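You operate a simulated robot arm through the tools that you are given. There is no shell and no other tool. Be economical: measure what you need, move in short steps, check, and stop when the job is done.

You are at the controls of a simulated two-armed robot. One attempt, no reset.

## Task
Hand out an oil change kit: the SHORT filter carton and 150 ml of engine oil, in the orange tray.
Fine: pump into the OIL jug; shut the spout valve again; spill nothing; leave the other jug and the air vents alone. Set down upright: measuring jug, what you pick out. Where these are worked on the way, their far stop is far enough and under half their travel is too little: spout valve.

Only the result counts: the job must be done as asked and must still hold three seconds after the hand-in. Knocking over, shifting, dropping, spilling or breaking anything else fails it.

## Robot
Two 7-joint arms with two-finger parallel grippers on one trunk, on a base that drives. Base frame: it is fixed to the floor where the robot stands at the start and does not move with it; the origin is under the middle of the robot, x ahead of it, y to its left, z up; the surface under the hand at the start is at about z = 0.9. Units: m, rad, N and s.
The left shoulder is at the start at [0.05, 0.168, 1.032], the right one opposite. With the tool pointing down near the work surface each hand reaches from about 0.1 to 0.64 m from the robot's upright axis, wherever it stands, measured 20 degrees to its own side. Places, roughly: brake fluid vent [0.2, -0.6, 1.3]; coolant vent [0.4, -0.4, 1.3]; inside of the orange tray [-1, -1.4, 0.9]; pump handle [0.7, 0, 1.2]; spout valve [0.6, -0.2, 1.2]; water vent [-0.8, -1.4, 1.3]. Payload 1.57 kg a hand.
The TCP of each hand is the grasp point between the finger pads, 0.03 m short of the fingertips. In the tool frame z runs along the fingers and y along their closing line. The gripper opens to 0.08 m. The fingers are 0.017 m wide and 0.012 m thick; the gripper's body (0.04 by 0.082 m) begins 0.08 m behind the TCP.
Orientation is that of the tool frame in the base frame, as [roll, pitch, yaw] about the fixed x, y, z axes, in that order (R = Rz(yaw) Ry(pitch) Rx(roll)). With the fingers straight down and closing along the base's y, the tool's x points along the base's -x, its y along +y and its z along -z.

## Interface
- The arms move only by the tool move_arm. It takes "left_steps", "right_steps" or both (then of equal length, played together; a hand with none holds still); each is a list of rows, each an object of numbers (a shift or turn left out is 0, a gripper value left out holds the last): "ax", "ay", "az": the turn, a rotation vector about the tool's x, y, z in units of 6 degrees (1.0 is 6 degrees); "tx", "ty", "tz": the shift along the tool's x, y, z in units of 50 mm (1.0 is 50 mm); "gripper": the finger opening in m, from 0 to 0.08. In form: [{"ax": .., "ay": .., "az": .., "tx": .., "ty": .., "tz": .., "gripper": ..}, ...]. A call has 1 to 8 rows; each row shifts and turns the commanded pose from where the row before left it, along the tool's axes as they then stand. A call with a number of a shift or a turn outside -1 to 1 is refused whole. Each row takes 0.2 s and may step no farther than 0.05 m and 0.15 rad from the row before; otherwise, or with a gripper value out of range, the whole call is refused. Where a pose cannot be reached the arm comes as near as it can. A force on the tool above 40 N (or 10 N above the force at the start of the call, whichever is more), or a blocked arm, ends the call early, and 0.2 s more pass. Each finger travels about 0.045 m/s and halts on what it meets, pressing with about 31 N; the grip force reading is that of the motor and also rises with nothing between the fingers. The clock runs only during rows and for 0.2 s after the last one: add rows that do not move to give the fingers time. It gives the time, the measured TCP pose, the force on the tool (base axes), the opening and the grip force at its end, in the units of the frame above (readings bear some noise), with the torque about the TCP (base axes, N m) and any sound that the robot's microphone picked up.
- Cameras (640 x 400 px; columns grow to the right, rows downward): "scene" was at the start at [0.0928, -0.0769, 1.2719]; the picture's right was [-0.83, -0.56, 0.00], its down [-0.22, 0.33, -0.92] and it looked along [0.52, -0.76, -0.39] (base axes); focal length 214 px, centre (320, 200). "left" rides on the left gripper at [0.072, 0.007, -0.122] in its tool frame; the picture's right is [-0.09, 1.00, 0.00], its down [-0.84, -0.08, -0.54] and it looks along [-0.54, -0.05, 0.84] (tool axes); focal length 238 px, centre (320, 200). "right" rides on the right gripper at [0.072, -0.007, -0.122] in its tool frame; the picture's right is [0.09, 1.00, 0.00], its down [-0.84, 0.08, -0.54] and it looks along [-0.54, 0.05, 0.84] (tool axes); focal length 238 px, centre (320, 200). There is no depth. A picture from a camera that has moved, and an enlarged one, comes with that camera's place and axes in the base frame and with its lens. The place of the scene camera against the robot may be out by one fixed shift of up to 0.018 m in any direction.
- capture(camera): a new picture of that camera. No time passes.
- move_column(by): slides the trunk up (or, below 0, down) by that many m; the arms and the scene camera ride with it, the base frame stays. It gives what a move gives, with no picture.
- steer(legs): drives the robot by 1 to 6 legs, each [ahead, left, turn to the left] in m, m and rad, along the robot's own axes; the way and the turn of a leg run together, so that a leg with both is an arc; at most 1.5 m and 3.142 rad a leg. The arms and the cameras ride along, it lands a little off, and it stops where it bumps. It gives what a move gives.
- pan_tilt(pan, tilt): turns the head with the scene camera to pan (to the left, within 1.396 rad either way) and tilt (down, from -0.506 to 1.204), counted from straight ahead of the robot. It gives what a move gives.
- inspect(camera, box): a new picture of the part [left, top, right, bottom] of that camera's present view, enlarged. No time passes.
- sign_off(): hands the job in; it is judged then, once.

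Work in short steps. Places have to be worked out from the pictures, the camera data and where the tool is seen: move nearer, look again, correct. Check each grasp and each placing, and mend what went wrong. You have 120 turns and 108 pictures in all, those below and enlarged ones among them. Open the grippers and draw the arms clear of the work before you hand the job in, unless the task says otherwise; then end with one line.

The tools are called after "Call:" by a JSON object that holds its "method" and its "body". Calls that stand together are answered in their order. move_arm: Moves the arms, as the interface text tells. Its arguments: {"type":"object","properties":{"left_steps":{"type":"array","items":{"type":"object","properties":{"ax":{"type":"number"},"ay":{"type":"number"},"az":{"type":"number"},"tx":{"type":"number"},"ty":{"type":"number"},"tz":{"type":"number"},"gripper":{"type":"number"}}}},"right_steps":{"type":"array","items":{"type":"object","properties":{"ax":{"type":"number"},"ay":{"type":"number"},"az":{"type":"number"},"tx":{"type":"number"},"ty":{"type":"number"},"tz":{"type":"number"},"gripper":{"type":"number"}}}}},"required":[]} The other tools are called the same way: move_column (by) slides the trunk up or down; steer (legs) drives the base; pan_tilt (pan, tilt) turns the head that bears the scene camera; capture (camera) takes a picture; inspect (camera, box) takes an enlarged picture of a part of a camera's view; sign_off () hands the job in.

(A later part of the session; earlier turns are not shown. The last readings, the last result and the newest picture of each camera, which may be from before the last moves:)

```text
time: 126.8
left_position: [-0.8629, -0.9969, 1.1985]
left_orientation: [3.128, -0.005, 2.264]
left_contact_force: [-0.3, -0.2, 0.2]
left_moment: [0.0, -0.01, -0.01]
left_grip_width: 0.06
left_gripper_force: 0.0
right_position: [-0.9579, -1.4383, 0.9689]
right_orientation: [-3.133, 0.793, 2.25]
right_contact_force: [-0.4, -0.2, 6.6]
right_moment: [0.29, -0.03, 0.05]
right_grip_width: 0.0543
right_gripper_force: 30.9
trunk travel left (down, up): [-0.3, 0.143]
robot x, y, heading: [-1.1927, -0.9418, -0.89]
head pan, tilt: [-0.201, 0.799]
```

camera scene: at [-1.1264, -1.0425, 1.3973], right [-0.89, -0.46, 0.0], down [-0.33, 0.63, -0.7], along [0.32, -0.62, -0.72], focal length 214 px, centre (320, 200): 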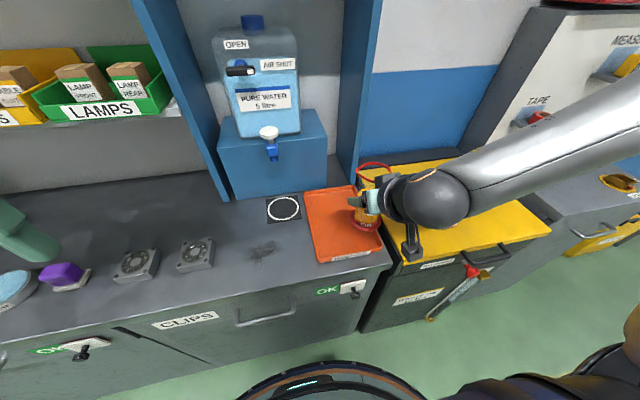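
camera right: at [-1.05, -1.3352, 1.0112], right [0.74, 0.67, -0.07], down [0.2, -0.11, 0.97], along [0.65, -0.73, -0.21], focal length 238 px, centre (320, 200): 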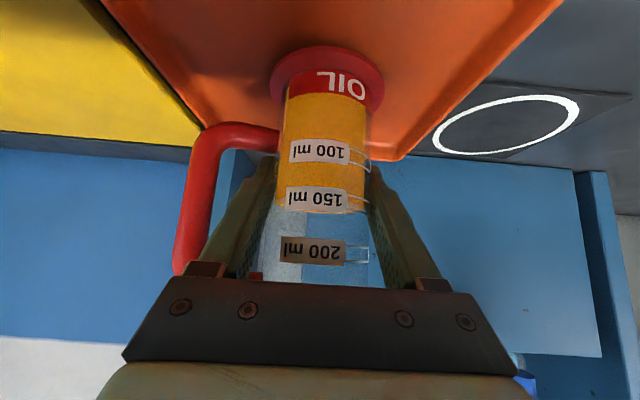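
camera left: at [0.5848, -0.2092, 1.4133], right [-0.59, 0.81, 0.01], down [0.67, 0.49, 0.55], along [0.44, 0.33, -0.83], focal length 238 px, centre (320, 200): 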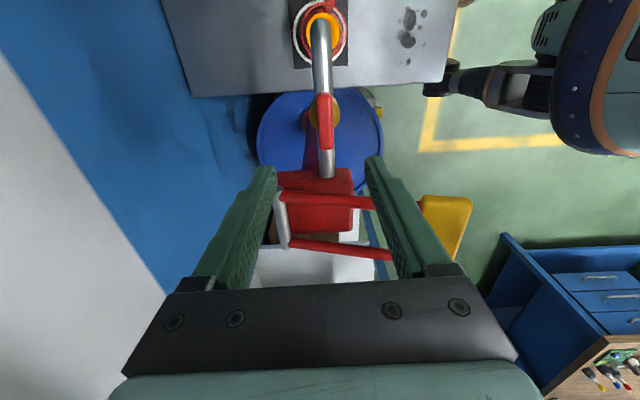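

Contact (+6.6 N). I'll release to 68 mm and retreat along the tool axis.

Call:
{"method": "move_arm", "body": {"right_steps": [{"tx": -0.012, "tz": -0.012}, {"gripper": 0.067}, {}, {}]}}

Call:
{"method": "capture", "body": {"camera": "right"}}

```text
time: 127.8
left_position: [-0.8626, -0.9976, 1.1981]
left_orientation: [3.129, -0.005, 2.263]
left_contact_force: [0.1, -0.3, -0.2]
left_moment: [0.01, -0.01, 0.01]
left_grip_width: 0.0602
left_gripper_force: 0.1
right_position: [-0.9578, -1.4382, 0.9686]
right_orientation: [-3.13, 0.788, 2.252]
right_contact_force: [-0.4, -0.3, 0.5]
right_moment: [0.01, 0.0, 0.01]
right_grip_width: 0.0671
right_gripper_force: 0.1
trunk travel left (down, up): [-0.3, 0.143]
robot x, y, heading: [-1.193, -0.9435, -0.888]
head pan, tilt: [-0.201, 0.799]
```

```text
20 pictures are left
camera right: at [-1.05, -1.3351, 1.0041], right [0.74, 0.67, -0.07], down [0.2, -0.11, 0.97], along [0.65, -0.73, -0.21], focal length 238 px, centre (320, 200)
```

right: 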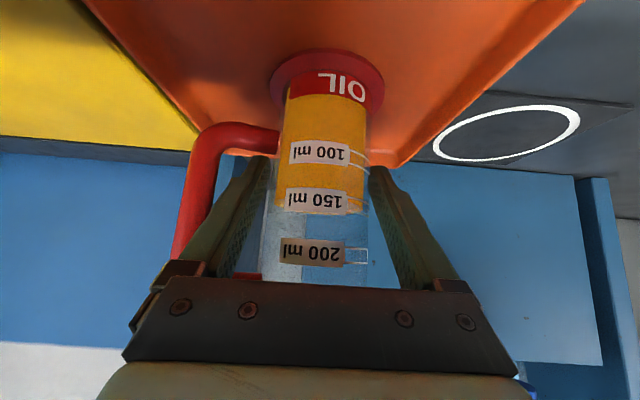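

The jug is free and upright. I'll back out along the finger axis (up and back), then raise the trunk.

Call:
{"method": "move_arm", "body": {"right_steps": [{"tz": -0.5}, {"tz": -0.7}, {"tz": -0.8}, {"tz": -0.8}, {"tz": -0.8}]}}

Call:
{"method": "move_column", "body": {"by": 0.14}}

Call:
{"method": "inspect", "body": {"camera": "scene", "box": [240, 140, 480, 300]}}

```text
time: 129.0
left_position: [-0.8625, -0.9961, 1.1977]
left_orientation: [3.129, -0.007, 2.264]
left_contact_force: [0.2, 0.2, -0.2]
left_moment: [-0.04, -0.01, 0.02]
left_grip_width: 0.06
left_gripper_force: 0.1
right_position: [-1.0367, -1.3383, 1.0964]
right_orientation: [-3.13, 0.785, 2.251]
right_contact_force: [-0.1, 0.7, 0.1]
right_moment: [-0.04, -0.01, -0.04]
right_grip_width: 0.0666
right_gripper_force: 0.0
trunk travel left (down, up): [-0.3, 0.143]
robot x, y, heading: [-1.1913, -0.9395, -0.891]
head pan, tilt: [-0.201, 0.799]
```

```text
time: 130.7
left_position: [-0.8626, -0.9975, 1.339]
left_orientation: [3.129, -0.006, 2.264]
left_contact_force: [1.0, 1.0, -0.1]
left_moment: [-0.02, 0.0, -0.02]
left_grip_width: 0.0599
left_gripper_force: 0.0
right_position: [-1.0365, -1.34, 1.2348]
right_orientation: [-3.132, 0.786, 2.252]
right_contact_force: [-0.8, -0.5, 1.0]
right_moment: [0.02, 0.01, -0.03]
right_grip_width: 0.067
right_gripper_force: 0.0
trunk travel left (down, up): [-0.44, 0.003]
robot x, y, heading: [-1.1894, -0.9362, -0.881]
head pan, tilt: [-0.201, 0.799]
```

```text
2.50 times, centred on (360, 220) of scene
camera zoom: at [-1.1263, -1.0424, 1.4772], right [-0.89, -0.46, 0.0], down [-0.33, 0.64, -0.7], along [0.32, -0.62, -0.72], focal length 536 px, centre (220, 150)
```

zoom: 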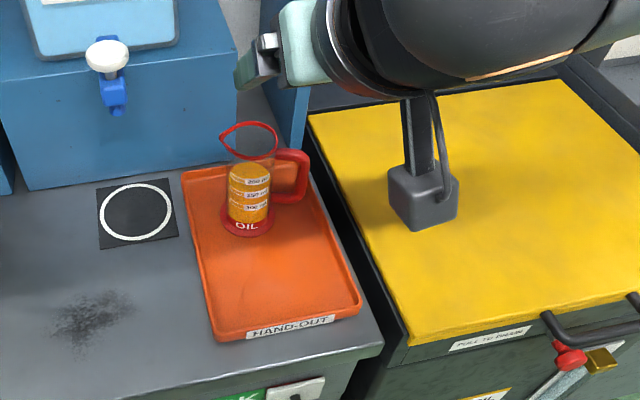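

The jug stands upright in the tray with 150 ml. Now for the carton: I'll back off and drive left about 1.08 m to face the FILTERS bin.

Call:
{"method": "steer", "body": {"legs": [[-0.3, 0, 0], [0, 1.08, 0]]}}

Call:
{"method": "pan_tilt", "body": {"pan": -0.2, "tilt": 0.3}}

Call:
{"method": "capture", "body": {"camera": "scene"}}

Call:
{"method": "capture", "body": {"camera": "right"}}

```text
time: 142.0
left_position: [-0.2164, -0.0824, 1.3387]
left_orientation: [3.131, -0.004, 2.268]
left_contact_force: [-0.5, -0.6, 0.3]
left_moment: [0.0, 0.03, 0.01]
left_grip_width: 0.06
left_gripper_force: 0.0
right_position: [-0.3921, -0.4263, 1.2358]
right_orientation: [-3.131, 0.787, 2.254]
right_contact_force: [0.0, -0.4, 0.7]
right_moment: [0.01, 0.01, -0.01]
right_grip_width: 0.0672
right_gripper_force: 0.0
trunk travel left (down, up): [-0.44, 0.003]
robot x, y, heading: [-0.5433, -0.0254, -0.887]
head pan, tilt: [-0.201, 0.799]
```

```text
time: 143.0
left_position: [-0.2162, -0.0839, 1.3378]
left_orientation: [3.13, -0.004, 2.266]
left_contact_force: [-0.1, 0.4, -0.3]
left_moment: [0.03, 0.0, 0.02]
left_grip_width: 0.0601
left_gripper_force: 0.1
right_position: [-0.3918, -0.4256, 1.2362]
right_orientation: [-3.131, 0.786, 2.255]
right_contact_force: [-0.1, -1.2, -0.1]
right_moment: [-0.04, 0.01, 0.01]
right_grip_width: 0.067
right_gripper_force: 0.0
trunk travel left (down, up): [-0.44, 0.003]
robot x, y, heading: [-0.5418, -0.025, -0.885]
head pan, tilt: [-0.201, 0.3]
```

```text
18 pictures are left
camera scene: at [-0.4752, -0.1408, 1.5215], right [-0.88, -0.47, 0.0], down [-0.14, 0.26, -0.95], along [0.45, -0.84, -0.3], focal length 214 px, centre (320, 200)
```

scene: 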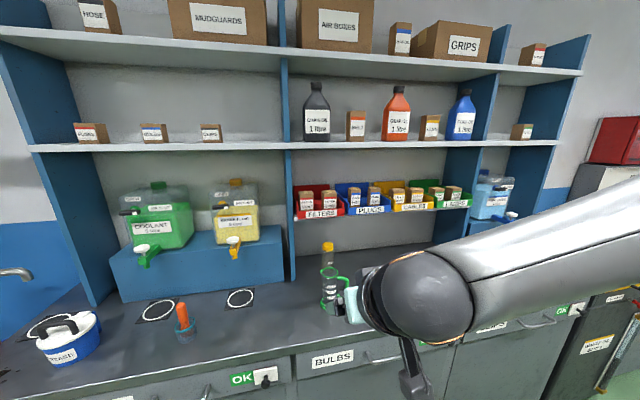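

```text
17 pictures are left
camera right: at [-0.4828, -0.3233, 1.2711], right [0.74, 0.67, -0.07], down [0.2, -0.11, 0.97], along [0.65, -0.73, -0.21], focal length 238 px, centre (320, 200)
```

right: 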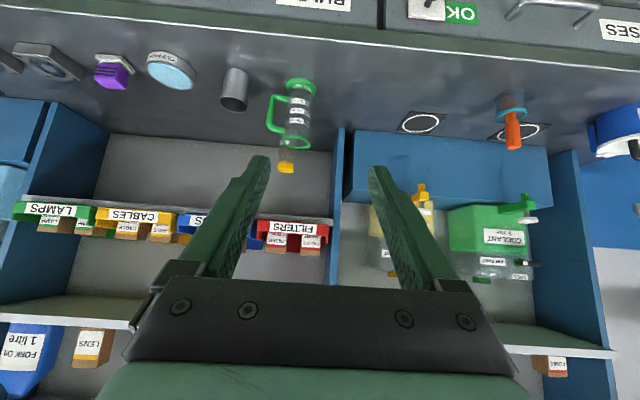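

Triangulation puts the SHORT carton at about (-0.03, -0.85, 1.255), with the shelf above at about 1.45. I'll drive ahead 0.33 m, flatten the right tool to about 30° below horizontal and look closer.

Call:
{"method": "steer", "body": {"legs": [[0.31, 0.0, 0]]}}

Call:
{"method": "move_arm", "body": {"right_steps": [{"ay": -1}, {"ay": -0.9}, {"gripper": 0.08, "ay": -0.6}, {}]}}

Call:
{"method": "capture", "body": {"camera": "right"}}

```text
time: 145.1
left_position: [-0.0225, -0.3212, 1.3395]
left_orientation: [3.129, -0.006, 2.269]
left_contact_force: [-0.9, -0.3, -0.3]
left_moment: [0.0, 0.02, -0.02]
left_grip_width: 0.0601
left_gripper_force: 0.0
right_position: [-0.1955, -0.6641, 1.2357]
right_orientation: [-3.131, 0.785, 2.258]
right_contact_force: [0.3, 0.2, -0.6]
right_moment: [0.02, 0.0, 0.01]
right_grip_width: 0.0669
right_gripper_force: 0.1
trunk travel left (down, up): [-0.44, 0.003]
robot x, y, heading: [-0.349, -0.2672, -0.884]
head pan, tilt: [-0.201, 0.3]
```

```text
time: 146.1
left_position: [-0.0219, -0.3209, 1.3383]
left_orientation: [3.129, -0.004, 2.269]
left_contact_force: [-0.8, 0.2, 0.2]
left_moment: [0.05, -0.04, -0.01]
left_grip_width: 0.0601
left_gripper_force: 0.0
right_position: [-0.1911, -0.6653, 1.2376]
right_orientation: [-3.128, 1.047, 2.261]
right_contact_force: [-1.0, 0.5, 0.8]
right_moment: [0.0, 0.02, -0.02]
right_grip_width: 0.0801
right_gripper_force: 0.0
right hand out of reach, approached as far as the arm can: row 3
trunk travel left (down, up): [-0.44, 0.003]
robot x, y, heading: [-0.3504, -0.2661, -0.884]
head pan, tilt: [-0.201, 0.3]
```

```text
16 pictures are left
camera right: at [-0.2857, -0.559, 1.2365], right [0.75, 0.66, -0.09], down [0.03, 0.09, 1.0], along [0.66, -0.75, 0.05], focal length 238 px, centre (320, 200)
```

right: 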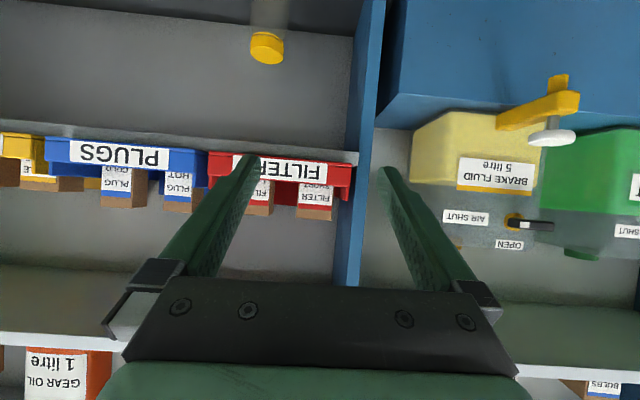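

The SHORT carton is straight ahead at (315, 200). I'll zoom to measure its width and height and the gaps around it.

Call:
{"method": "inspect", "body": {"camera": "right", "box": [235, 140, 375, 228]}}

```text
4.55 times, centred on (305, 184) of right
camera zoom: at [-0.2857, -0.559, 1.2365], right [0.75, 0.66, -0.09], down [0.03, 0.09, 1.0], along [0.66, -0.75, 0.05], focal length 1083 px, centre (388, 273)
```

zoom: 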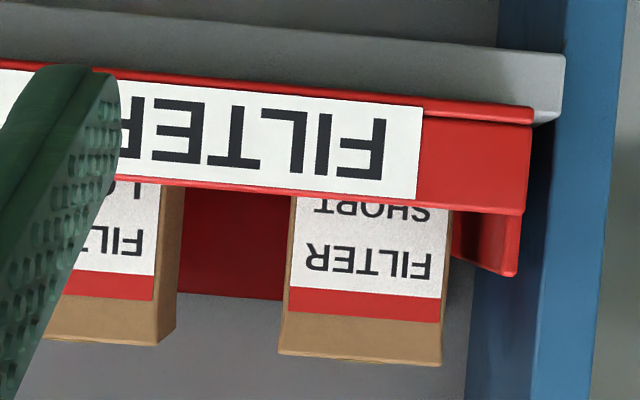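

The carton is about 53 mm wide, with its top at about 1.282 and the bin lip at about 1.232. The gap on its +s side, to the blue partition, is only about 16 mm. I'll move to a close standoff with a 68 mm opening and measure again.

Call:
{"method": "move_arm", "body": {"right_steps": [{"tx": -0.4, "tz": 0.5, "gripper": 0.068}, {"tx": -0.44, "tz": 0.5}, {"tx": -0.44, "tz": 0.5}, {"tx": -0.44, "tz": 0.5}, {}]}}

Call:
{"method": "capture", "body": {"camera": "right"}}

Call:
{"method": "inspect", "body": {"camera": "right", "box": [240, 140, 400, 240]}}

```text
time: 147.2
left_position: [-0.0214, -0.3193, 1.3394]
left_orientation: [3.129, -0.007, 2.269]
left_contact_force: [0.4, 0.0, -0.2]
left_moment: [0.0, -0.01, 0.0]
left_grip_width: 0.0603
left_gripper_force: 0.0
right_position: [-0.1093, -0.7664, 1.2627]
right_orientation: [-3.125, 1.05, 2.262]
right_contact_force: [0.3, 0.2, -0.4]
right_moment: [0.0, 0.0, 0.02]
right_grip_width: 0.0683
right_gripper_force: 0.0
trunk travel left (down, up): [-0.44, 0.003]
robot x, y, heading: [-0.3481, -0.267, -0.887]
head pan, tilt: [-0.201, 0.3]
```

```text
14 pictures are left
camera right: at [-0.2045, -0.6597, 1.2618], right [0.75, 0.66, -0.09], down [0.03, 0.09, 0.99], along [0.67, -0.74, 0.05], focal length 238 px, centre (320, 200)
```

right: 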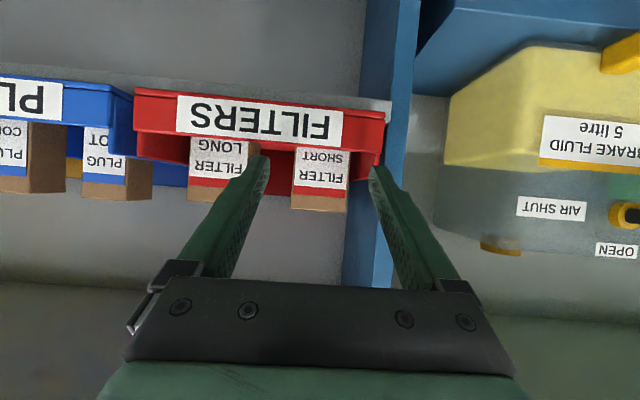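

```text
4.00 times, centred on (320, 190) of right
camera zoom: at [-0.2045, -0.6597, 1.2618], right [0.75, 0.66, -0.09], down [0.03, 0.09, 0.99], along [0.67, -0.74, 0.05], focal length 953 px, centre (320, 240)
```

zoom: 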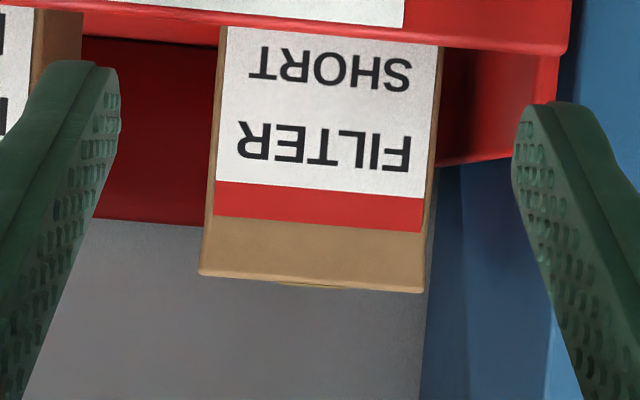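

At close range the gaps are about 28–30 mm on both sides and the carton is centred to within 5 mm. I'll open to 70 mm, advance horizontally 0.105 m and grip.

Call:
{"method": "move_arm", "body": {"right_steps": [{"gripper": 0.07, "ty": 0.08}, {"tx": -0.26, "tz": 0.455}, {"tx": -0.26, "tz": 0.455}, {"tx": -0.26, "tz": 0.455}, {"tx": -0.26, "tz": 0.455}, {}]}}

Call:
{"method": "capture", "body": {"camera": "right"}}

```text
time: 147.9
left_position: [-0.0235, -0.3193, 1.3388]
left_orientation: [3.129, -0.005, 2.27]
left_contact_force: [-0.1, -0.8, 0.5]
left_moment: [0.04, 0.04, 0.0]
left_grip_width: 0.0598
left_gripper_force: 0.1
right_position: [-0.0939, -0.7716, 1.2639]
right_orientation: [-3.136, 1.044, 2.268]
right_contact_force: [-13.4, 12.2, 5.9]
right_moment: [0.26, -0.21, 0.44]
right_grip_width: 0.0667
right_gripper_force: 0.0
trunk travel left (down, up): [-0.44, 0.003]
robot x, y, heading: [-0.3543, -0.2647, -0.88]
head pan, tilt: [-0.201, 0.3]
stopped in row 3 (right hand): the force on the tool passed its limit at 50 N (the readings are from after the stop); the commanded pose is now the measured one
```

```text
12 pictures are left
camera right: at [-0.19, -0.6674, 1.2625], right [0.74, 0.67, -0.08], down [0.03, 0.09, 1.0], along [0.68, -0.74, 0.04], focal length 238 px, centre (320, 200)
```

right: 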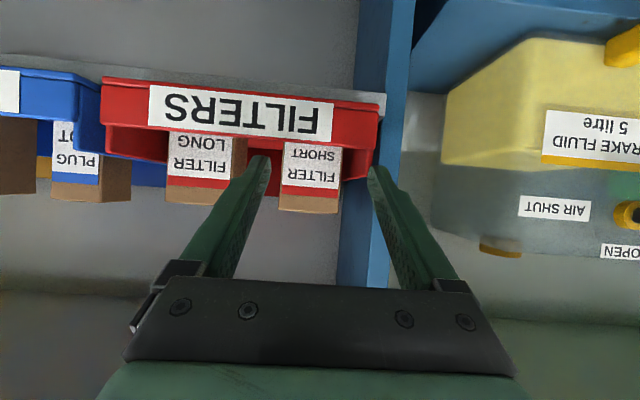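

The +s finger touched the edge of the blue partition. The carton is actually about 4 mm to the -s side of my centre line. I'll back off, shift 6 mm, narrow the opening to 63 mm and re-check.

Call:
{"method": "move_arm", "body": {"right_steps": [{"tx": 0.15, "tz": -0.26}, {"tx": 0.1, "tz": -0.17, "ty": -0.12, "gripper": 0.063}, {}]}}

Call:
{"method": "inspect", "body": {"camera": "right", "box": [240, 130, 400, 230]}}

```text
time: 148.7
left_position: [-0.0207, -0.3207, 1.3388]
left_orientation: [3.13, -0.008, 2.27]
left_contact_force: [1.0, 0.0, -0.8]
left_moment: [-0.04, -0.02, -0.04]
left_grip_width: 0.0601
left_gripper_force: 0.0
right_position: [-0.1127, -0.7605, 1.261]
right_orientation: [-3.129, 1.041, 2.272]
right_contact_force: [0.7, -0.4, -0.3]
right_moment: [0.0, -0.02, 0.0]
right_grip_width: 0.0631
right_gripper_force: 0.0
trunk travel left (down, up): [-0.44, 0.003]
robot x, y, heading: [-0.3504, -0.2666, -0.887]
head pan, tilt: [-0.201, 0.3]
```

```text
4.00 times, centred on (320, 180) of right
camera zoom: at [-0.2088, -0.6545, 1.2606], right [0.74, 0.67, -0.09], down [0.04, 0.09, 1.0], along [0.67, -0.74, 0.04], focal length 953 px, centre (320, 280)
```

zoom: 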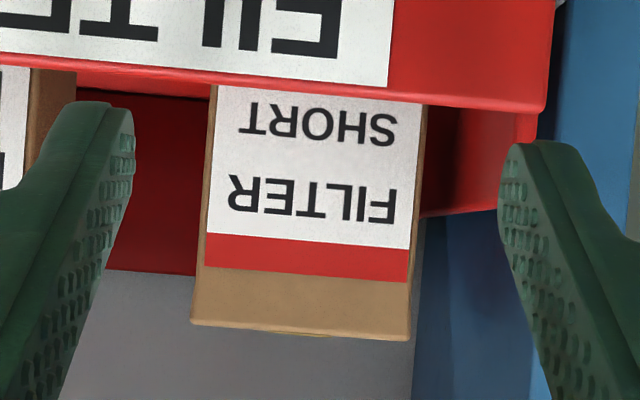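

The carton is now centred to within 2 mm, with about 10 mm to the partition on the finger's outer side. I'll advance 0.115 m straight in.

Call:
{"method": "move_arm", "body": {"right_steps": [{"tx": -0.23, "tz": 0.4}, {"tx": -0.23, "tz": 0.4}, {"tx": -0.23, "tz": 0.4}, {"tx": -0.23, "tz": 0.4}, {"tx": -0.23, "tz": 0.4}, {}]}}

Call:
{"method": "capture", "body": {"camera": "right"}}

```text
time: 149.2
left_position: [-0.0239, -0.32, 1.3385]
left_orientation: [3.127, -0.009, 2.268]
left_contact_force: [0.9, -0.4, -0.6]
left_moment: [0.04, 0.04, 0.02]
left_grip_width: 0.06
left_gripper_force: 0.1
right_position: [-0.0952, -0.7731, 1.2615]
right_orientation: [-3.133, 1.038, 2.282]
right_contact_force: [-14.0, 11.8, 6.6]
right_moment: [0.16, -0.1, 0.52]
right_grip_width: 0.0594
right_gripper_force: 0.0
trunk travel left (down, up): [-0.44, 0.003]
robot x, y, heading: [-0.3512, -0.2669, -0.886]
head pan, tilt: [-0.201, 0.3]
stopped in row 2 (right hand): the force on the tool passed its limit at 47 N (the readings are from after the stop); the commanded pose is now the measured one
```

```text
10 pictures are left
camera right: at [-0.1931, -0.6699, 1.2623], right [0.73, 0.68, -0.08], down [0.04, 0.08, 1.0], along [0.68, -0.73, 0.04], focal length 238 px, centre (320, 200)
```

right: 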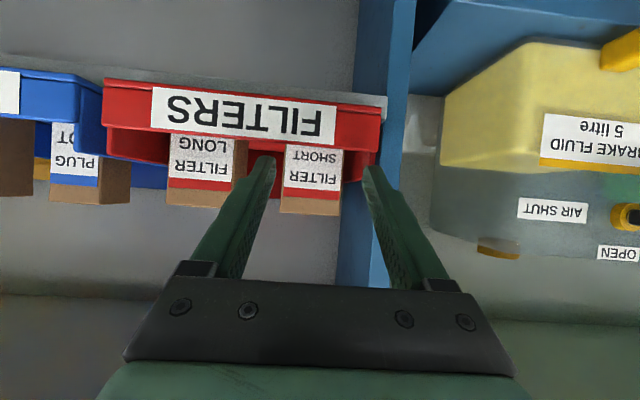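

The same edge again: the partition's front corner is at about (-0.048, -0.767), roughly 85 mm in front of the carton and only 42 mm to its side. I'll back out, move 22 mm to the -s side and yaw the tool 7° so that finger and body clear the corner. The opening goes to 72 mm.

Call:
{"method": "move_arm", "body": {"right_steps": [{"tx": 0.29, "tz": -0.5}, {"ty": -0.45, "gripper": 0.072}, {"ax": -0.99, "az": -0.57}, {"tx": -0.09, "tz": -0.05}, {}]}}

Call:
{"method": "inspect", "body": {"camera": "right", "box": [220, 120, 420, 245]}}

```text
time: 150.4
left_position: [-0.0217, -0.3218, 1.3384]
left_orientation: [3.127, -0.007, 2.267]
left_contact_force: [-1.0, -0.1, 0.3]
left_moment: [0.01, -0.03, -0.05]
left_grip_width: 0.06
left_gripper_force: 0.0
right_position: [-0.1312, -0.7694, 1.2659]
right_orientation: [-3.132, 1.032, 2.398]
right_contact_force: [-0.2, 0.2, -0.2]
right_moment: [-0.02, 0.01, -0.02]
right_grip_width: 0.072
right_gripper_force: 0.1
trunk travel left (down, up): [-0.44, 0.003]
robot x, y, heading: [-0.3492, -0.2669, -0.889]
head pan, tilt: [-0.201, 0.3]
```

```text
3.20 times, centred on (320, 182) of right
camera zoom: at [-0.2394, -0.6776, 1.266], right [0.64, 0.76, -0.08], down [0.03, 0.08, 1.0], along [0.76, -0.64, 0.03], focal length 763 px, centre (320, 256)
```

zoom: 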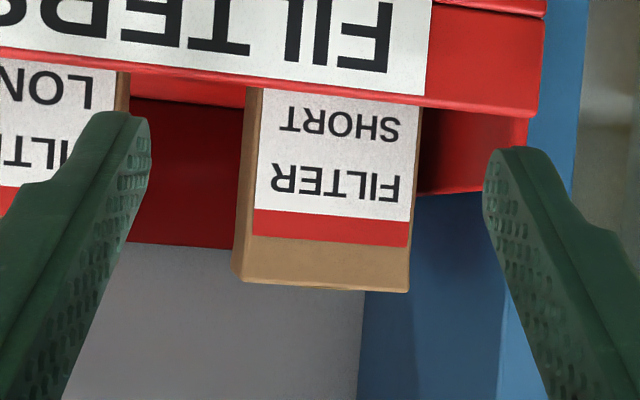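

The clearances now look like 3–5 mm to the partition and at least 3 mm to the carton on each side. I'll advance 0.12 m along the new heading.

Call:
{"method": "move_arm", "body": {"right_steps": [{"ty": 0.02, "tx": -0.12, "tz": 0.2}, {"tx": -0.24, "tz": 0.4}, {"tx": -0.24, "tz": 0.4}, {"tx": -0.24, "tz": 0.4}, {"tx": -0.24, "tz": 0.4}, {"tx": -0.14, "tz": 0.24}, {}]}}

Call:
{"method": "capture", "body": {"camera": "right"}}

```text
time: 152.0
left_position: [-0.0252, -0.3215, 1.3391]
left_orientation: [3.126, -0.006, 2.268]
left_contact_force: [0.2, -0.7, -0.3]
left_moment: [-0.01, 0.0, -0.02]
left_grip_width: 0.06
left_gripper_force: 0.1
right_position: [-0.0477, -0.8491, 1.2664]
right_orientation: [-3.136, 1.035, 2.391]
right_contact_force: [-15.0, 0.7, 2.6]
right_moment: [0.01, 0.12, 0.16]
right_grip_width: 0.0659
right_gripper_force: 0.1
trunk travel left (down, up): [-0.44, 0.003]
robot x, y, heading: [-0.3461, -0.2666, -0.89]
head pan, tilt: [-0.201, 0.3]
```

```text
8 pictures are left
camera right: at [-0.1556, -0.7585, 1.2671], right [0.65, 0.76, -0.08], down [0.03, 0.09, 1.0], along [0.76, -0.65, 0.03], focal length 238 px, centre (320, 200)
```

right: 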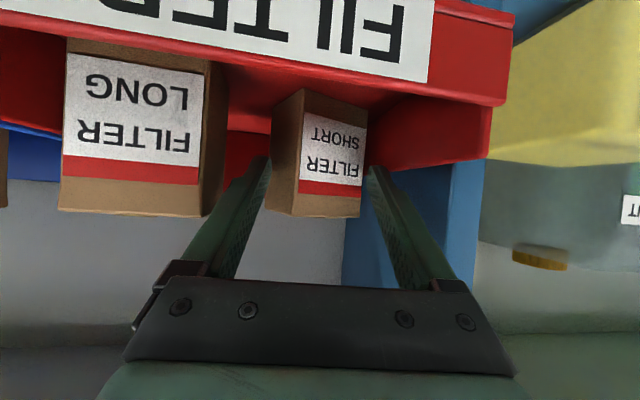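

The fingers are past the partition, but the right finger pushed the carton's right corner and turned it about 20°. I'll back out slightly, close the fingers and nudge its left front corner back to square it.

Call:
{"method": "move_arm", "body": {"right_steps": [{"tx": 0.3, "tz": -0.51}, {"gripper": 0.0, "ty": -0.36}, {}, {}, {"tx": -0.17, "tz": 0.28}, {"tx": -0.17, "tz": 0.28}, {"tx": -0.17, "tz": 0.28}, {"tx": -0.17, "tz": 0.28}]}}

Call:
{"method": "capture", "body": {"camera": "right"}}

```text
time: 153.8
left_position: [-0.0215, -0.3202, 1.3389]
left_orientation: [3.13, -0.008, 2.268]
left_contact_force: [0.2, -0.2, 0.0]
left_moment: [0.0, 0.0, 0.0]
left_grip_width: 0.0598
left_gripper_force: 0.0
right_position: [-0.0443, -0.8841, 1.2655]
right_orientation: [-3.133, 1.034, 2.398]
right_contact_force: [-0.9, 0.3, 0.7]
right_moment: [-0.01, -0.06, 0.0]
right_grip_width: 0.0002
right_gripper_force: 21.1
right hand out of reach, approached as far as the arm can: row 8
trunk travel left (down, up): [-0.44, 0.003]
robot x, y, heading: [-0.3537, -0.2617, -0.881]
head pan, tilt: [-0.201, 0.3]
```

```text
7 pictures are left
camera right: at [-0.1536, -0.7931, 1.2671], right [0.64, 0.76, -0.08], down [0.03, 0.09, 1.0], along [0.76, -0.64, 0.03], focal length 238 px, centre (320, 200)
```

right: 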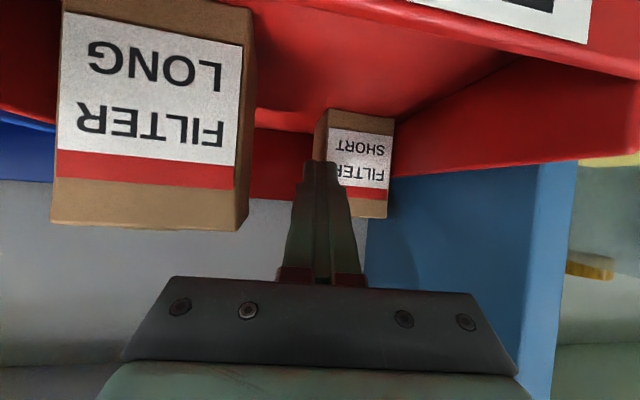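

The carton has slid deeper into the bin. I'll zoom to see exactly how it sits relative to the bin's side wall.

Call:
{"method": "inspect", "body": {"camera": "right", "box": [290, 90, 450, 190]}}

```text
4.00 times, centred on (370, 140) of right
camera zoom: at [-0.1536, -0.7931, 1.2671], right [0.64, 0.76, -0.08], down [0.03, 0.09, 1.0], along [0.76, -0.64, 0.03], focal length 953 px, centre (120, 440)
```

zoom: 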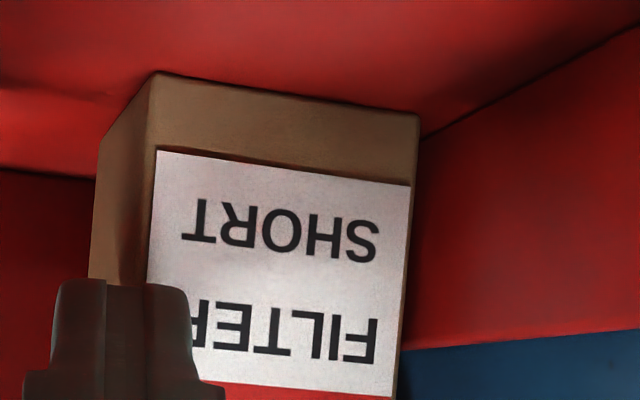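

The carton sits about 8 mm from the bin's side wall, so a finger cannot get in there. I'll try dragging it away from the wall from above, with closed fingertips pressing lightly on its top. First I'll lift and retreat, then move the base 35 mm closer for reach.

Call:
{"method": "move_arm", "body": {"right_steps": [{"tx": 0.3, "tz": -0.5}, {"tx": -0.52, "tz": -0.31}, {"tx": -0.52, "tz": -0.31}]}}

Call:
{"method": "steer", "body": {"legs": [[0.035, 0, 0]]}}

```text
time: 154.6
left_position: [-0.0224, -0.3202, 1.3381]
left_orientation: [3.128, -0.006, 2.269]
left_contact_force: [-0.7, -0.5, -0.3]
left_moment: [-0.01, -0.04, 0.03]
left_grip_width: 0.0601
left_gripper_force: 0.1
right_position: [-0.0666, -0.8643, 1.3273]
right_orientation: [-3.135, 1.033, 2.397]
right_contact_force: [-0.1, -0.6, 0.2]
right_moment: [0.0, 0.0, 0.02]
right_grip_width: 0.0
right_gripper_force: 21.2
trunk travel left (down, up): [-0.44, 0.003]
robot x, y, heading: [-0.3494, -0.2645, -0.881]
head pan, tilt: [-0.201, 0.3]
```

```text
time: 155.4
left_position: [0.0, -0.3488, 1.3385]
left_orientation: [3.13, -0.008, 2.267]
left_contact_force: [0.3, 0.0, -0.1]
left_moment: [0.02, 0.01, -0.01]
left_grip_width: 0.0598
left_gripper_force: 0.0
right_position: [-0.0432, -0.8923, 1.3249]
right_orientation: [-3.134, 1.031, 2.398]
right_contact_force: [0.2, -1.0, -0.2]
right_moment: [-0.01, 0.01, -0.06]
right_grip_width: 0.0
right_gripper_force: 21.2
trunk travel left (down, up): [-0.44, 0.003]
robot x, y, heading: [-0.3255, -0.2918, -0.885]
head pan, tilt: [-0.201, 0.3]
```

I'll move the fingertips over the carton's top centre and descend gently.

Call:
{"method": "move_arm", "body": {"right_steps": [{"tx": -0.18, "tz": 0.3, "ty": 0.28}, {"tx": -0.18, "tz": 0.3, "ty": 0.28}, {"tx": 0.17, "tz": 0.1}, {"tx": 0.12, "tz": 0.072}, {"tx": 0.12, "tz": 0.072}, {}]}}

Call:
{"method": "capture", "body": {"camera": "right"}}

```text
time: 156.8
left_position: [-0.0005, -0.3469, 1.3379]
left_orientation: [3.129, -0.005, 2.267]
left_contact_force: [0.0, 0.2, 0.4]
left_moment: [-0.04, 0.04, -0.01]
left_grip_width: 0.06
left_gripper_force: 0.1
right_position: [-0.0287, -0.8952, 1.3057]
right_orientation: [-3.136, 1.042, 2.396]
right_contact_force: [-0.2, -3.6, 14.0]
right_moment: [-0.27, -0.22, -0.03]
right_grip_width: 0.0001
right_gripper_force: 21.2
right hand out of reach, approached as far as the arm can: row 1, 2
trunk travel left (down, up): [-0.44, 0.003]
robot x, y, heading: [-0.3286, -0.2923, -0.889]
head pan, tilt: [-0.201, 0.3]
```

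```text
5 pictures are left
camera right: at [-0.1383, -0.8018, 1.3056], right [0.65, 0.76, -0.08], down [0.02, 0.09, 1.0], along [0.76, -0.64, 0.04], focal length 238 px, centre (320, 200)
```

right: 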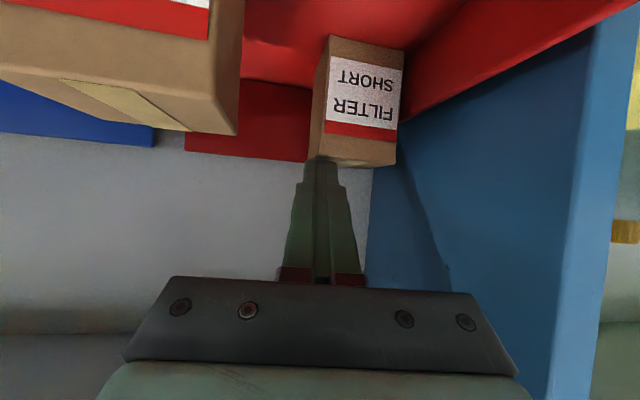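

The fingertips rest on the carton's top front edge with 14 N. I'll press slightly more and drag towards -s, which should shift the carton off the wall and turn its front away.

Call:
{"method": "move_arm", "body": {"right_steps": [{"tx": 0.06, "tz": 0.035}, {"ty": -0.2, "tx": 0.02, "tz": -0.034}, {"ty": -0.2, "tx": 0.02, "tz": -0.034}, {"ty": -0.2, "tx": 0.02, "tz": -0.034}, {"ty": -0.2, "tx": 0.02, "tz": -0.034}, {}]}}

Call:
{"method": "inspect", "body": {"camera": "right", "box": [200, 0, 520, 200]}}

```text
time: 158.2
left_position: [-0.0001, -0.3487, 1.3383]
left_orientation: [3.129, -0.006, 2.27]
left_contact_force: [0.0, 0.5, 0.3]
left_moment: [0.0, 0.0, -0.02]
left_grip_width: 0.0598
left_gripper_force: 0.0
right_position: [-0.0595, -0.9164, 1.2926]
right_orientation: [-3.13, 1.026, 2.403]
right_contact_force: [0.6, -0.3, 0.4]
right_moment: [0.02, 0.0, 0.02]
right_grip_width: 0.0
right_gripper_force: 21.3
trunk travel left (down, up): [-0.44, 0.003]
robot x, y, heading: [-0.325, -0.2913, -0.889]
head pan, tilt: [-0.201, 0.3]
```

```text
2.00 times, centred on (360, 100) of right
camera zoom: at [-0.1693, -0.8253, 1.2952], right [0.64, 0.76, -0.08], down [0.04, 0.08, 1.0], along [0.77, -0.64, 0.02], focal length 477 px, centre (240, 400)
```

zoom: 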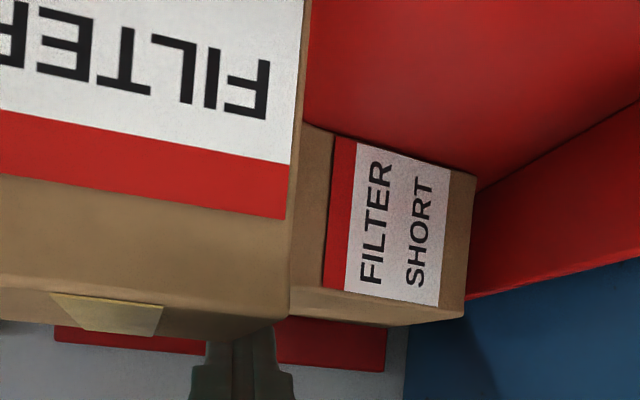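

The carton tipped over onto its side in the bin, with its top towards the LONG carton, so friction from above is effective. It now lies flat and low. I'll use the same friction to drag it forward to the front of the bin, where I can get at it. First I'll place the tips on its top centre.

Call:
{"method": "move_arm", "body": {"right_steps": [{"tx": -0.26, "tz": -0.15}, {"ty": 0.46}, {"ty": 0.46}, {"tx": -0.19, "tz": 0.31}, {"tx": 0.2, "tz": 0.118}, {"tx": 0.2, "tz": 0.118}, {"tx": 0.17, "tz": 0.1}, {}]}}

```text
time: 160.0
left_position: [-0.001, -0.3475, 1.3388]
left_orientation: [3.131, -0.004, 2.267]
left_contact_force: [-0.4, 0.2, 0.5]
left_moment: [-0.02, 0.05, -0.04]
left_grip_width: 0.0599
left_gripper_force: 0.1
right_position: [-0.0258, -0.8904, 1.2852]
right_orientation: [-3.136, 1.044, 2.396]
right_contact_force: [-0.8, -3.2, 14.6]
right_moment: [-0.3, -0.21, -0.09]
right_grip_width: 0.0
right_gripper_force: 21.5
right hand out of reach, approached as far as the arm can: row 4
trunk travel left (down, up): [-0.44, 0.003]
robot x, y, heading: [-0.3287, -0.287, -0.883]
head pan, tilt: [-0.201, 0.3]
```

Contact at 14.6 N. I'll drag it straight forward about 75 mm.

Call:
{"method": "move_arm", "body": {"right_steps": [{"tx": 0.12, "tz": -0.18, "ty": 0.038}, {"tx": 0.12, "tz": -0.18, "ty": 0.038}, {"tx": 0.12, "tz": -0.18, "ty": 0.038}, {"tx": 0.12, "tz": -0.18, "ty": 0.038}]}}

Call:
{"method": "move_arm", "body": {"right_steps": [{"tx": 0.12, "tz": -0.18, "ty": 0.038}, {"tx": 0.12, "tz": -0.18, "ty": 0.038}, {"tx": 0.12, "tz": -0.18, "ty": 0.038}, {"tx": 0.12, "tz": -0.18, "ty": 0.038}]}}

Call:
{"method": "inspect", "body": {"camera": "right", "box": [200, 60, 440, 210]}}

```text
time: 161.0
left_position: [-0.0007, -0.3462, 1.3379]
left_orientation: [3.128, -0.005, 2.267]
left_contact_force: [0.6, 0.6, 0.0]
left_moment: [-0.03, 0.01, -0.02]
left_grip_width: 0.0599
left_gripper_force: 0.0
right_position: [-0.0541, -0.8546, 1.2761]
right_orientation: [-3.134, 1.031, 2.399]
right_contact_force: [0.4, 0.0, 0.1]
right_moment: [-0.01, 0.0, 0.01]
right_grip_width: 0.0003
right_gripper_force: 21.9
trunk travel left (down, up): [-0.44, 0.003]
robot x, y, heading: [-0.3295, -0.2899, -0.884]
head pan, tilt: [-0.201, 0.3]
```

```text
time: 162.0
left_position: [0.0005, -0.3479, 1.3386]
left_orientation: [3.129, -0.007, 2.266]
left_contact_force: [-0.1, -0.2, 0.0]
left_moment: [0.05, 0.01, 0.03]
left_grip_width: 0.06
left_gripper_force: 0.1
right_position: [-0.0801, -0.8195, 1.2761]
right_orientation: [-3.133, 1.034, 2.398]
right_contact_force: [-0.2, -0.3, 0.1]
right_moment: [0.01, -0.01, -0.01]
right_grip_width: 0.0
right_gripper_force: 21.3
trunk travel left (down, up): [-0.44, 0.003]
robot x, y, heading: [-0.325, -0.2907, -0.885]
head pan, tilt: [-0.201, 0.3]
```

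```text
2.67 times, centred on (320, 135) of right
camera zoom: at [-0.1878, -0.7288, 1.2762], right [0.64, 0.76, -0.08], down [0.03, 0.09, 1.0], along [0.76, -0.64, 0.03], focal length 636 px, centre (320, 373)
```

zoom: 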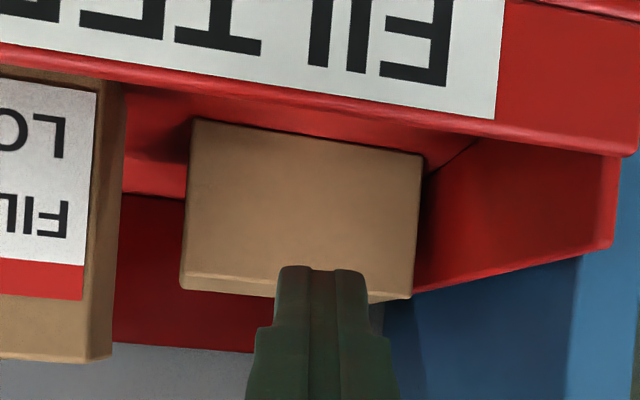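

The carton has come forward about 60 mm (rolling once) and lies with its long side across. I'll repeat the drag to bring it right to the front of the bin.

Call:
{"method": "move_arm", "body": {"right_steps": [{"tx": -0.36, "tz": -0.215}, {"tx": -0.4, "tz": 0.67, "ty": -0.11}, {"tx": -0.4, "tz": 0.67, "ty": -0.11}, {"tx": 0.17, "tz": 0.1}, {"tx": 0.17, "tz": 0.1}, {"tx": 0.1, "tz": 0.06}, {}]}}

Call:
{"method": "move_arm", "body": {"right_steps": [{"tx": 0.1, "tz": -0.175, "ty": 0.035}, {"tx": 0.1, "tz": -0.175, "ty": 0.035}, {"tx": 0.1, "tz": -0.175, "ty": 0.035}]}}

Call:
{"method": "move_arm", "body": {"right_steps": [{"tx": 0.1, "tz": -0.175, "ty": 0.035}, {"tx": 0.1, "tz": -0.175, "ty": 0.035}]}}

```text
time: 163.6
left_position: [-0.0009, -0.3461, 1.3398]
left_orientation: [3.131, -0.004, 2.268]
left_contact_force: [1.0, -0.1, 0.6]
left_moment: [0.03, 0.01, 0.0]
left_grip_width: 0.0602
left_gripper_force: 0.1
right_position: [-0.0286, -0.8803, 1.2773]
right_orientation: [-3.135, 1.047, 2.397]
right_contact_force: [3.6, -5.9, 25.1]
right_moment: [-0.48, -0.47, 0.04]
right_grip_width: 0.0
right_gripper_force: 21.6
trunk travel left (down, up): [-0.44, 0.003]
robot x, y, heading: [-0.3275, -0.2942, -0.883]
head pan, tilt: [-0.201, 0.3]
```

```text
time: 164.4
left_position: [-0.0012, -0.3457, 1.3389]
left_orientation: [3.131, -0.006, 2.266]
left_contact_force: [0.4, -0.3, 0.0]
left_moment: [-0.01, -0.01, -0.02]
left_grip_width: 0.06
left_gripper_force: 0.1
right_position: [-0.0465, -0.8563, 1.2778]
right_orientation: [-3.13, 1.046, 2.398]
right_contact_force: [4.4, -5.7, 25.5]
right_moment: [-0.49, -0.52, -0.05]
right_grip_width: 0.0
right_gripper_force: 21.8
trunk travel left (down, up): [-0.44, 0.003]
robot x, y, heading: [-0.3282, -0.2903, -0.884]
head pan, tilt: [-0.201, 0.3]
```

```text
time: 165.0
left_position: [0.0003, -0.3462, 1.3392]
left_orientation: [3.128, -0.005, 2.266]
left_contact_force: [0.4, -0.1, -0.1]
left_moment: [-0.02, -0.01, 0.03]
left_grip_width: 0.06
left_gripper_force: 0.0
right_position: [-0.0594, -0.8405, 1.2781]
right_orientation: [-3.132, 1.046, 2.399]
right_contact_force: [5.1, -6.1, 25.7]
right_moment: [-0.52, -0.52, -0.08]
right_grip_width: 0.0
right_gripper_force: 21.5
trunk travel left (down, up): [-0.44, 0.003]
robot x, y, heading: [-0.3304, -0.2945, -0.886]
head pan, tilt: [-0.201, 0.3]
```

The carton slid forward with the fingers this time (steady 25 N). It's now about 55 mm from the bin front, lying across. It has to be gripped front to back, which the left hand can do with its turned wrist. I'll retract the right hand, back off and shift right so the left arm faces the carton.

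Call:
{"method": "move_arm", "body": {"right_steps": [{"tx": -0.5, "tz": -0.3}, {"tx": 0.35, "tz": -0.6}, {"tx": 0.4, "tz": -0.7}, {"tx": 0.4, "tz": -0.7}, {"tx": 0.4, "tz": -0.7}, {"tx": 0.3, "tz": -0.5}], "left_steps": [{"tz": -0.3, "gripper": 0.08}, {"az": -1}, {"az": -1}, {"az": -1}, {"az": -1}, {"az": -1}]}}

Call:
{"method": "steer", "body": {"legs": [[-0.2, 0, 0], [0, -0.29, 0]]}}

Call:
{"method": "move_arm", "body": {"left_steps": [{"az": -1}, {"az": -1}, {"az": -1}, {"az": -1}, {"az": -1}, {"az": -1}, {"az": -1}, {"az": -1}]}}

Call:
{"method": "move_arm", "body": {"left_steps": [{"az": -1}, {"az": -1}, {"ax": 1}, {"ax": 1}, {"ax": 1}, {"ax": 1}, {}]}}

```text
time: 166.4
left_position: [-0.0008, -0.3472, 1.3549]
left_orientation: [3.128, 0.002, 2.796]
left_contact_force: [-0.2, -0.6, 0.8]
left_moment: [-0.01, 0.0, -0.03]
left_grip_width: 0.08
left_gripper_force: 0.0
right_position: [-0.1966, -0.7147, 1.304]
right_orientation: [-3.134, 1.034, 2.397]
right_contact_force: [0.2, -0.5, 0.1]
right_moment: [-0.02, -0.06, 0.03]
right_grip_width: 0.0
right_gripper_force: 21.1
trunk travel left (down, up): [-0.44, 0.003]
robot x, y, heading: [-0.3264, -0.2917, -0.886]
head pan, tilt: [-0.201, 0.3]
```

```text
time: 170.7
left_position: [-0.3489, -0.3761, 1.3533]
left_orientation: [3.128, 0.001, 2.791]
left_contact_force: [-0.3, 0.7, 0.0]
left_moment: [0.01, 0.01, -0.04]
left_grip_width: 0.08
left_gripper_force: 0.1
right_position: [-0.5434, -0.7441, 1.3037]
right_orientation: [-3.133, 1.033, 2.4]
right_contact_force: [0.3, 0.6, -0.3]
right_moment: [0.0, -0.01, 0.0]
right_grip_width: 0.0001
right_gripper_force: 20.9
trunk travel left (down, up): [-0.44, 0.003]
robot x, y, heading: [-0.6758, -0.3198, -0.881]
head pan, tilt: [-0.201, 0.3]
```

```text
time: 172.5
left_position: [-0.3482, -0.3765, 1.3542]
left_orientation: [3.133, 0.011, -2.653]
left_contact_force: [-0.4, -0.3, -0.1]
left_moment: [0.05, -0.03, 0.05]
left_grip_width: 0.08
left_gripper_force: 0.0
right_position: [-0.5442, -0.7439, 1.3045]
right_orientation: [-3.132, 1.033, 2.398]
right_contact_force: [0.2, 0.4, 0.3]
right_moment: [-0.02, 0.01, -0.02]
right_grip_width: 0.0
right_gripper_force: 21.4
trunk travel left (down, up): [-0.44, 0.003]
robot x, y, heading: [-0.679, -0.3185, -0.89]
head pan, tilt: [-0.201, 0.3]
```

```text
time: 174.1
left_position: [-0.3491, -0.3775, 1.3536]
left_orientation: [-2.728, 0.013, -2.445]
left_contact_force: [-0.3, -0.5, 0.4]
left_moment: [-0.02, 0.0, -0.02]
left_grip_width: 0.0799
left_gripper_force: 0.1
right_position: [-0.5424, -0.7438, 1.305]
right_orientation: [-3.132, 1.034, 2.399]
right_contact_force: [-0.3, 0.6, -0.4]
right_moment: [0.02, -0.01, 0.04]
right_grip_width: 0.0
right_gripper_force: 21.2
trunk travel left (down, up): [-0.44, 0.003]
robot x, y, heading: [-0.6808, -0.3185, -0.884]
head pan, tilt: [-0.201, 0.3]
```

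The left wrist is turned and tilted 24°. I'll drive back in and move the left hand to a standoff in front of the carton, then look with its camera.

Call:
{"method": "steer", "body": {"legs": [[0.2, 0, 0]]}}

Call:
{"method": "move_arm", "body": {"left_steps": [{"ty": -0.8, "tz": 0.36, "tx": 0.3}, {"ty": -0.8, "tz": 0.36, "tx": 0.3}, {"ty": -0.8, "tz": 0.36, "tx": 0.3}, {"ty": -0.8, "tz": 0.36, "tx": 0.3}, {"ty": -0.8, "tz": 0.36, "tx": 0.14}, {}]}}

Call:
{"method": "inspect", "body": {"camera": "left", "box": [40, 40, 420, 280]}}

```text
time: 175.7
left_position: [-0.2242, -0.5303, 1.3537]
left_orientation: [-2.73, 0.013, -2.443]
left_contact_force: [0.2, 0.1, 0.2]
left_moment: [0.03, -0.01, -0.02]
left_grip_width: 0.08
left_gripper_force: 0.1
right_position: [-0.4159, -0.8978, 1.3041]
right_orientation: [-3.132, 1.032, 2.401]
right_contact_force: [0.8, -0.6, 0.2]
right_moment: [0.0, 0.0, -0.01]
right_grip_width: 0.0
right_gripper_force: 21.4
trunk travel left (down, up): [-0.44, 0.003]
robot x, y, heading: [-0.5483, -0.4713, -0.884]
head pan, tilt: [-0.201, 0.3]
```

```text
time: 177.1
left_position: [-0.133, -0.741, 1.3506]
left_orientation: [-2.73, 0.016, -2.444]
left_contact_force: [-0.1, 0.4, 0.3]
left_moment: [-0.01, 0.03, 0.01]
left_grip_width: 0.0801
left_gripper_force: 0.1
right_position: [-0.4159, -0.8973, 1.3049]
right_orientation: [-3.131, 1.031, 2.4]
right_contact_force: [0.1, -0.3, -0.1]
right_moment: [-0.02, 0.0, 0.01]
right_grip_width: 0.0
right_gripper_force: 21.5
trunk travel left (down, up): [-0.44, 0.003]
robot x, y, heading: [-0.551, -0.4748, -0.884]
head pan, tilt: [-0.201, 0.3]
```

```text
1.67 times, centred on (230, 160) of left
camera zoom: at [-0.2233, -0.7462, 1.4596], right [-0.51, 0.76, -0.4], down [0.54, 0.65, 0.54], along [0.67, 0.06, -0.74], focal length 397 px, centre (470, 267)
```

zoom: 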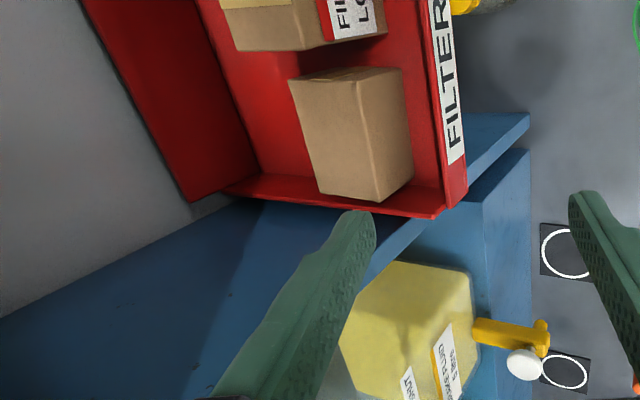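

This view shows the carton lying in the bin, centred at about (-0.047, -0.849) with its top end towards LONG, and about 33 mm clear in front of it. I'll tilt to 28°, move over it and descend with the fingers straddling front and back.

Call:
{"method": "move_arm", "body": {"left_steps": [{"ax": 0.75}, {"ty": -0.656, "tz": 0.68, "tx": 0.15}, {"ty": -0.656, "tz": 0.68, "tx": 0.14}, {"tz": 0.4}, {"tz": 0.4}, {}]}}

```text
time: 178.5
left_position: [-0.0744, -0.8335, 1.2855]
left_orientation: [-2.65, 0.014, -2.444]
left_contact_force: [-0.5, 0.0, 0.1]
left_moment: [0.01, -0.01, -0.01]
left_grip_width: 0.08
left_gripper_force: 0.1
right_position: [-0.4165, -0.896, 1.3048]
right_orientation: [-3.133, 1.033, 2.4]
right_contact_force: [-0.7, -0.3, 0.3]
right_moment: [0.0, 0.03, 0.02]
right_grip_width: 0.0
right_gripper_force: 21.4
trunk travel left (down, up): [-0.44, 0.003]
robot x, y, heading: [-0.5455, -0.4729, -0.886]
head pan, tilt: [-0.201, 0.3]
```

No contact and on track. I'll descend the last 30 mm in small steps.

Call:
{"method": "move_arm", "body": {"left_steps": [{"tz": 0.2}, {"tz": 0.2}, {"tz": 0.1}, {}]}}

```text
time: 179.5
left_position: [-0.0653, -0.8409, 1.2642]
left_orientation: [-2.651, 0.014, -2.442]
left_contact_force: [0.2, 1.3, -0.5]
left_moment: [0.0, 0.02, -0.03]
left_grip_width: 0.08
left_gripper_force: 0.0
right_position: [-0.4147, -0.8969, 1.3052]
right_orientation: [-3.134, 1.033, 2.4]
right_contact_force: [0.4, 0.8, -0.3]
right_moment: [-0.01, -0.01, -0.02]
right_grip_width: 0.0
right_gripper_force: 20.7
trunk travel left (down, up): [-0.44, 0.003]
robot x, y, heading: [-0.5526, -0.4763, -0.883]
head pan, tilt: [-0.201, 0.3]
```

A further 5 mm, then close.

Call:
{"method": "move_arm", "body": {"left_steps": [{"tz": 0.1}, {"gripper": 0.03}, {}, {}, {}, {}]}}

```text
time: 180.9
left_position: [-0.0633, -0.843, 1.2612]
left_orientation: [-2.648, 0.013, -2.445]
left_contact_force: [3.0, -0.4, 9.0]
left_moment: [0.29, -0.32, -0.14]
left_grip_width: 0.0664
left_gripper_force: 31.0
right_position: [-0.4159, -0.8963, 1.3043]
right_orientation: [-3.134, 1.034, 2.4]
right_contact_force: [0.2, -0.2, 0.5]
right_moment: [0.01, 0.0, 0.03]
right_grip_width: 0.0
right_gripper_force: 20.9
trunk travel left (down, up): [-0.44, 0.003]
robot x, y, heading: [-0.5488, -0.4728, -0.882]
head pan, tilt: [-0.201, 0.3]
```

It's holding at 66 mm, not yet flush. I'll squeeze fully while lifting a little so the carton can rotate flush with the pads.

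Call:
{"method": "move_arm", "body": {"left_steps": [{"gripper": 0.0, "tz": -0.06}, {"tz": -0.08}, {"tz": -0.1}, {}, {}]}}

```text
time: 182.1
left_position: [-0.069, -0.8388, 1.2705]
left_orientation: [-2.651, 0.013, -2.443]
left_contact_force: [0.2, -0.2, -0.4]
left_moment: [0.04, 0.01, 0.0]
left_grip_width: 0.0611
left_gripper_force: 31.2
right_position: [-0.4158, -0.8989, 1.3046]
right_orientation: [-3.133, 1.033, 2.401]
right_contact_force: [-0.3, -0.3, -0.4]
right_moment: [-0.01, -0.01, -0.01]
right_grip_width: 0.0001
right_gripper_force: 21.9
trunk travel left (down, up): [-0.44, 0.003]
robot x, y, heading: [-0.5508, -0.4707, -0.885]
head pan, tilt: [-0.201, 0.3]
```

Still holding something at 61 mm. I'll lift further, slowly, and watch the width.

Call:
{"method": "move_arm", "body": {"left_steps": [{"tz": -0.2}, {"tz": -0.3}, {"tz": -0.4}, {}, {}]}}

```text
time: 183.3
left_position: [-0.0809, -0.8247, 1.3091]
left_orientation: [-2.651, 0.013, -2.444]
left_contact_force: [-0.1, 0.0, -2.5]
left_moment: [0.01, 0.04, 0.0]
left_grip_width: 0.0599
left_gripper_force: 30.4
right_position: [-0.4154, -0.8971, 1.3033]
right_orientation: [-3.133, 1.034, 2.4]
right_contact_force: [0.2, 0.5, -0.3]
right_moment: [0.0, 0.0, 0.01]
right_grip_width: 0.0002
right_gripper_force: 21.0
trunk travel left (down, up): [-0.44, 0.003]
robot x, y, heading: [-0.5455, -0.4709, -0.887]
head pan, tilt: [-0.201, 0.3]
```

The carton is lifted: 2.5 N at a width of 60 mm. I'll raise it a little more and pull it straight out of the shelf.

Call:
{"method": "move_arm", "body": {"left_steps": [{"ty": -0.08, "tz": -0.16}, {"ty": 0.35, "tz": -0.26}, {"ty": 0.53, "tz": -0.28}, {"ty": 0.53, "tz": -0.28}, {"ty": 0.53, "tz": -0.28}, {"ty": 0.53, "tz": -0.28}, {"ty": 0.53, "tz": -0.28}, {}]}}

Call:
{"method": "steer", "body": {"legs": [[-0.3, 0, 0]]}}

```text
time: 185.1
left_position: [-0.1922, -0.691, 1.3214]
left_orientation: [-2.652, 0.013, -2.441]
left_contact_force: [0.2, -0.2, -1.5]
left_moment: [0.02, 0.03, -0.04]
left_grip_width: 0.0594
left_gripper_force: 31.0
right_position: [-0.4163, -0.8986, 1.3041]
right_orientation: [-3.133, 1.033, 2.399]
right_contact_force: [0.4, -0.2, 0.2]
right_moment: [-0.04, -0.01, 0.03]
right_grip_width: 0.0
right_gripper_force: 21.0
trunk travel left (down, up): [-0.44, 0.003]
robot x, y, heading: [-0.548, -0.4697, -0.881]
head pan, tilt: [-0.201, 0.3]
```

```text
time: 187.2
left_position: [-0.3833, -0.4601, 1.3215]
left_orientation: [-2.65, 0.012, -2.446]
left_contact_force: [-0.2, -0.3, -2.6]
left_moment: [-0.01, 0.03, 0.02]
left_grip_width: 0.0592
left_gripper_force: 31.6
right_position: [-0.6071, -0.6649, 1.3042]
right_orientation: [-3.133, 1.032, 2.398]
right_contact_force: [-0.4, -0.1, -0.5]
right_moment: [-0.01, 0.01, 0.01]
right_grip_width: 0.0
right_gripper_force: 21.2
trunk travel left (down, up): [-0.44, 0.003]
robot x, y, heading: [-0.7392, -0.2414, -0.884]
head pan, tilt: [-0.201, 0.3]
```

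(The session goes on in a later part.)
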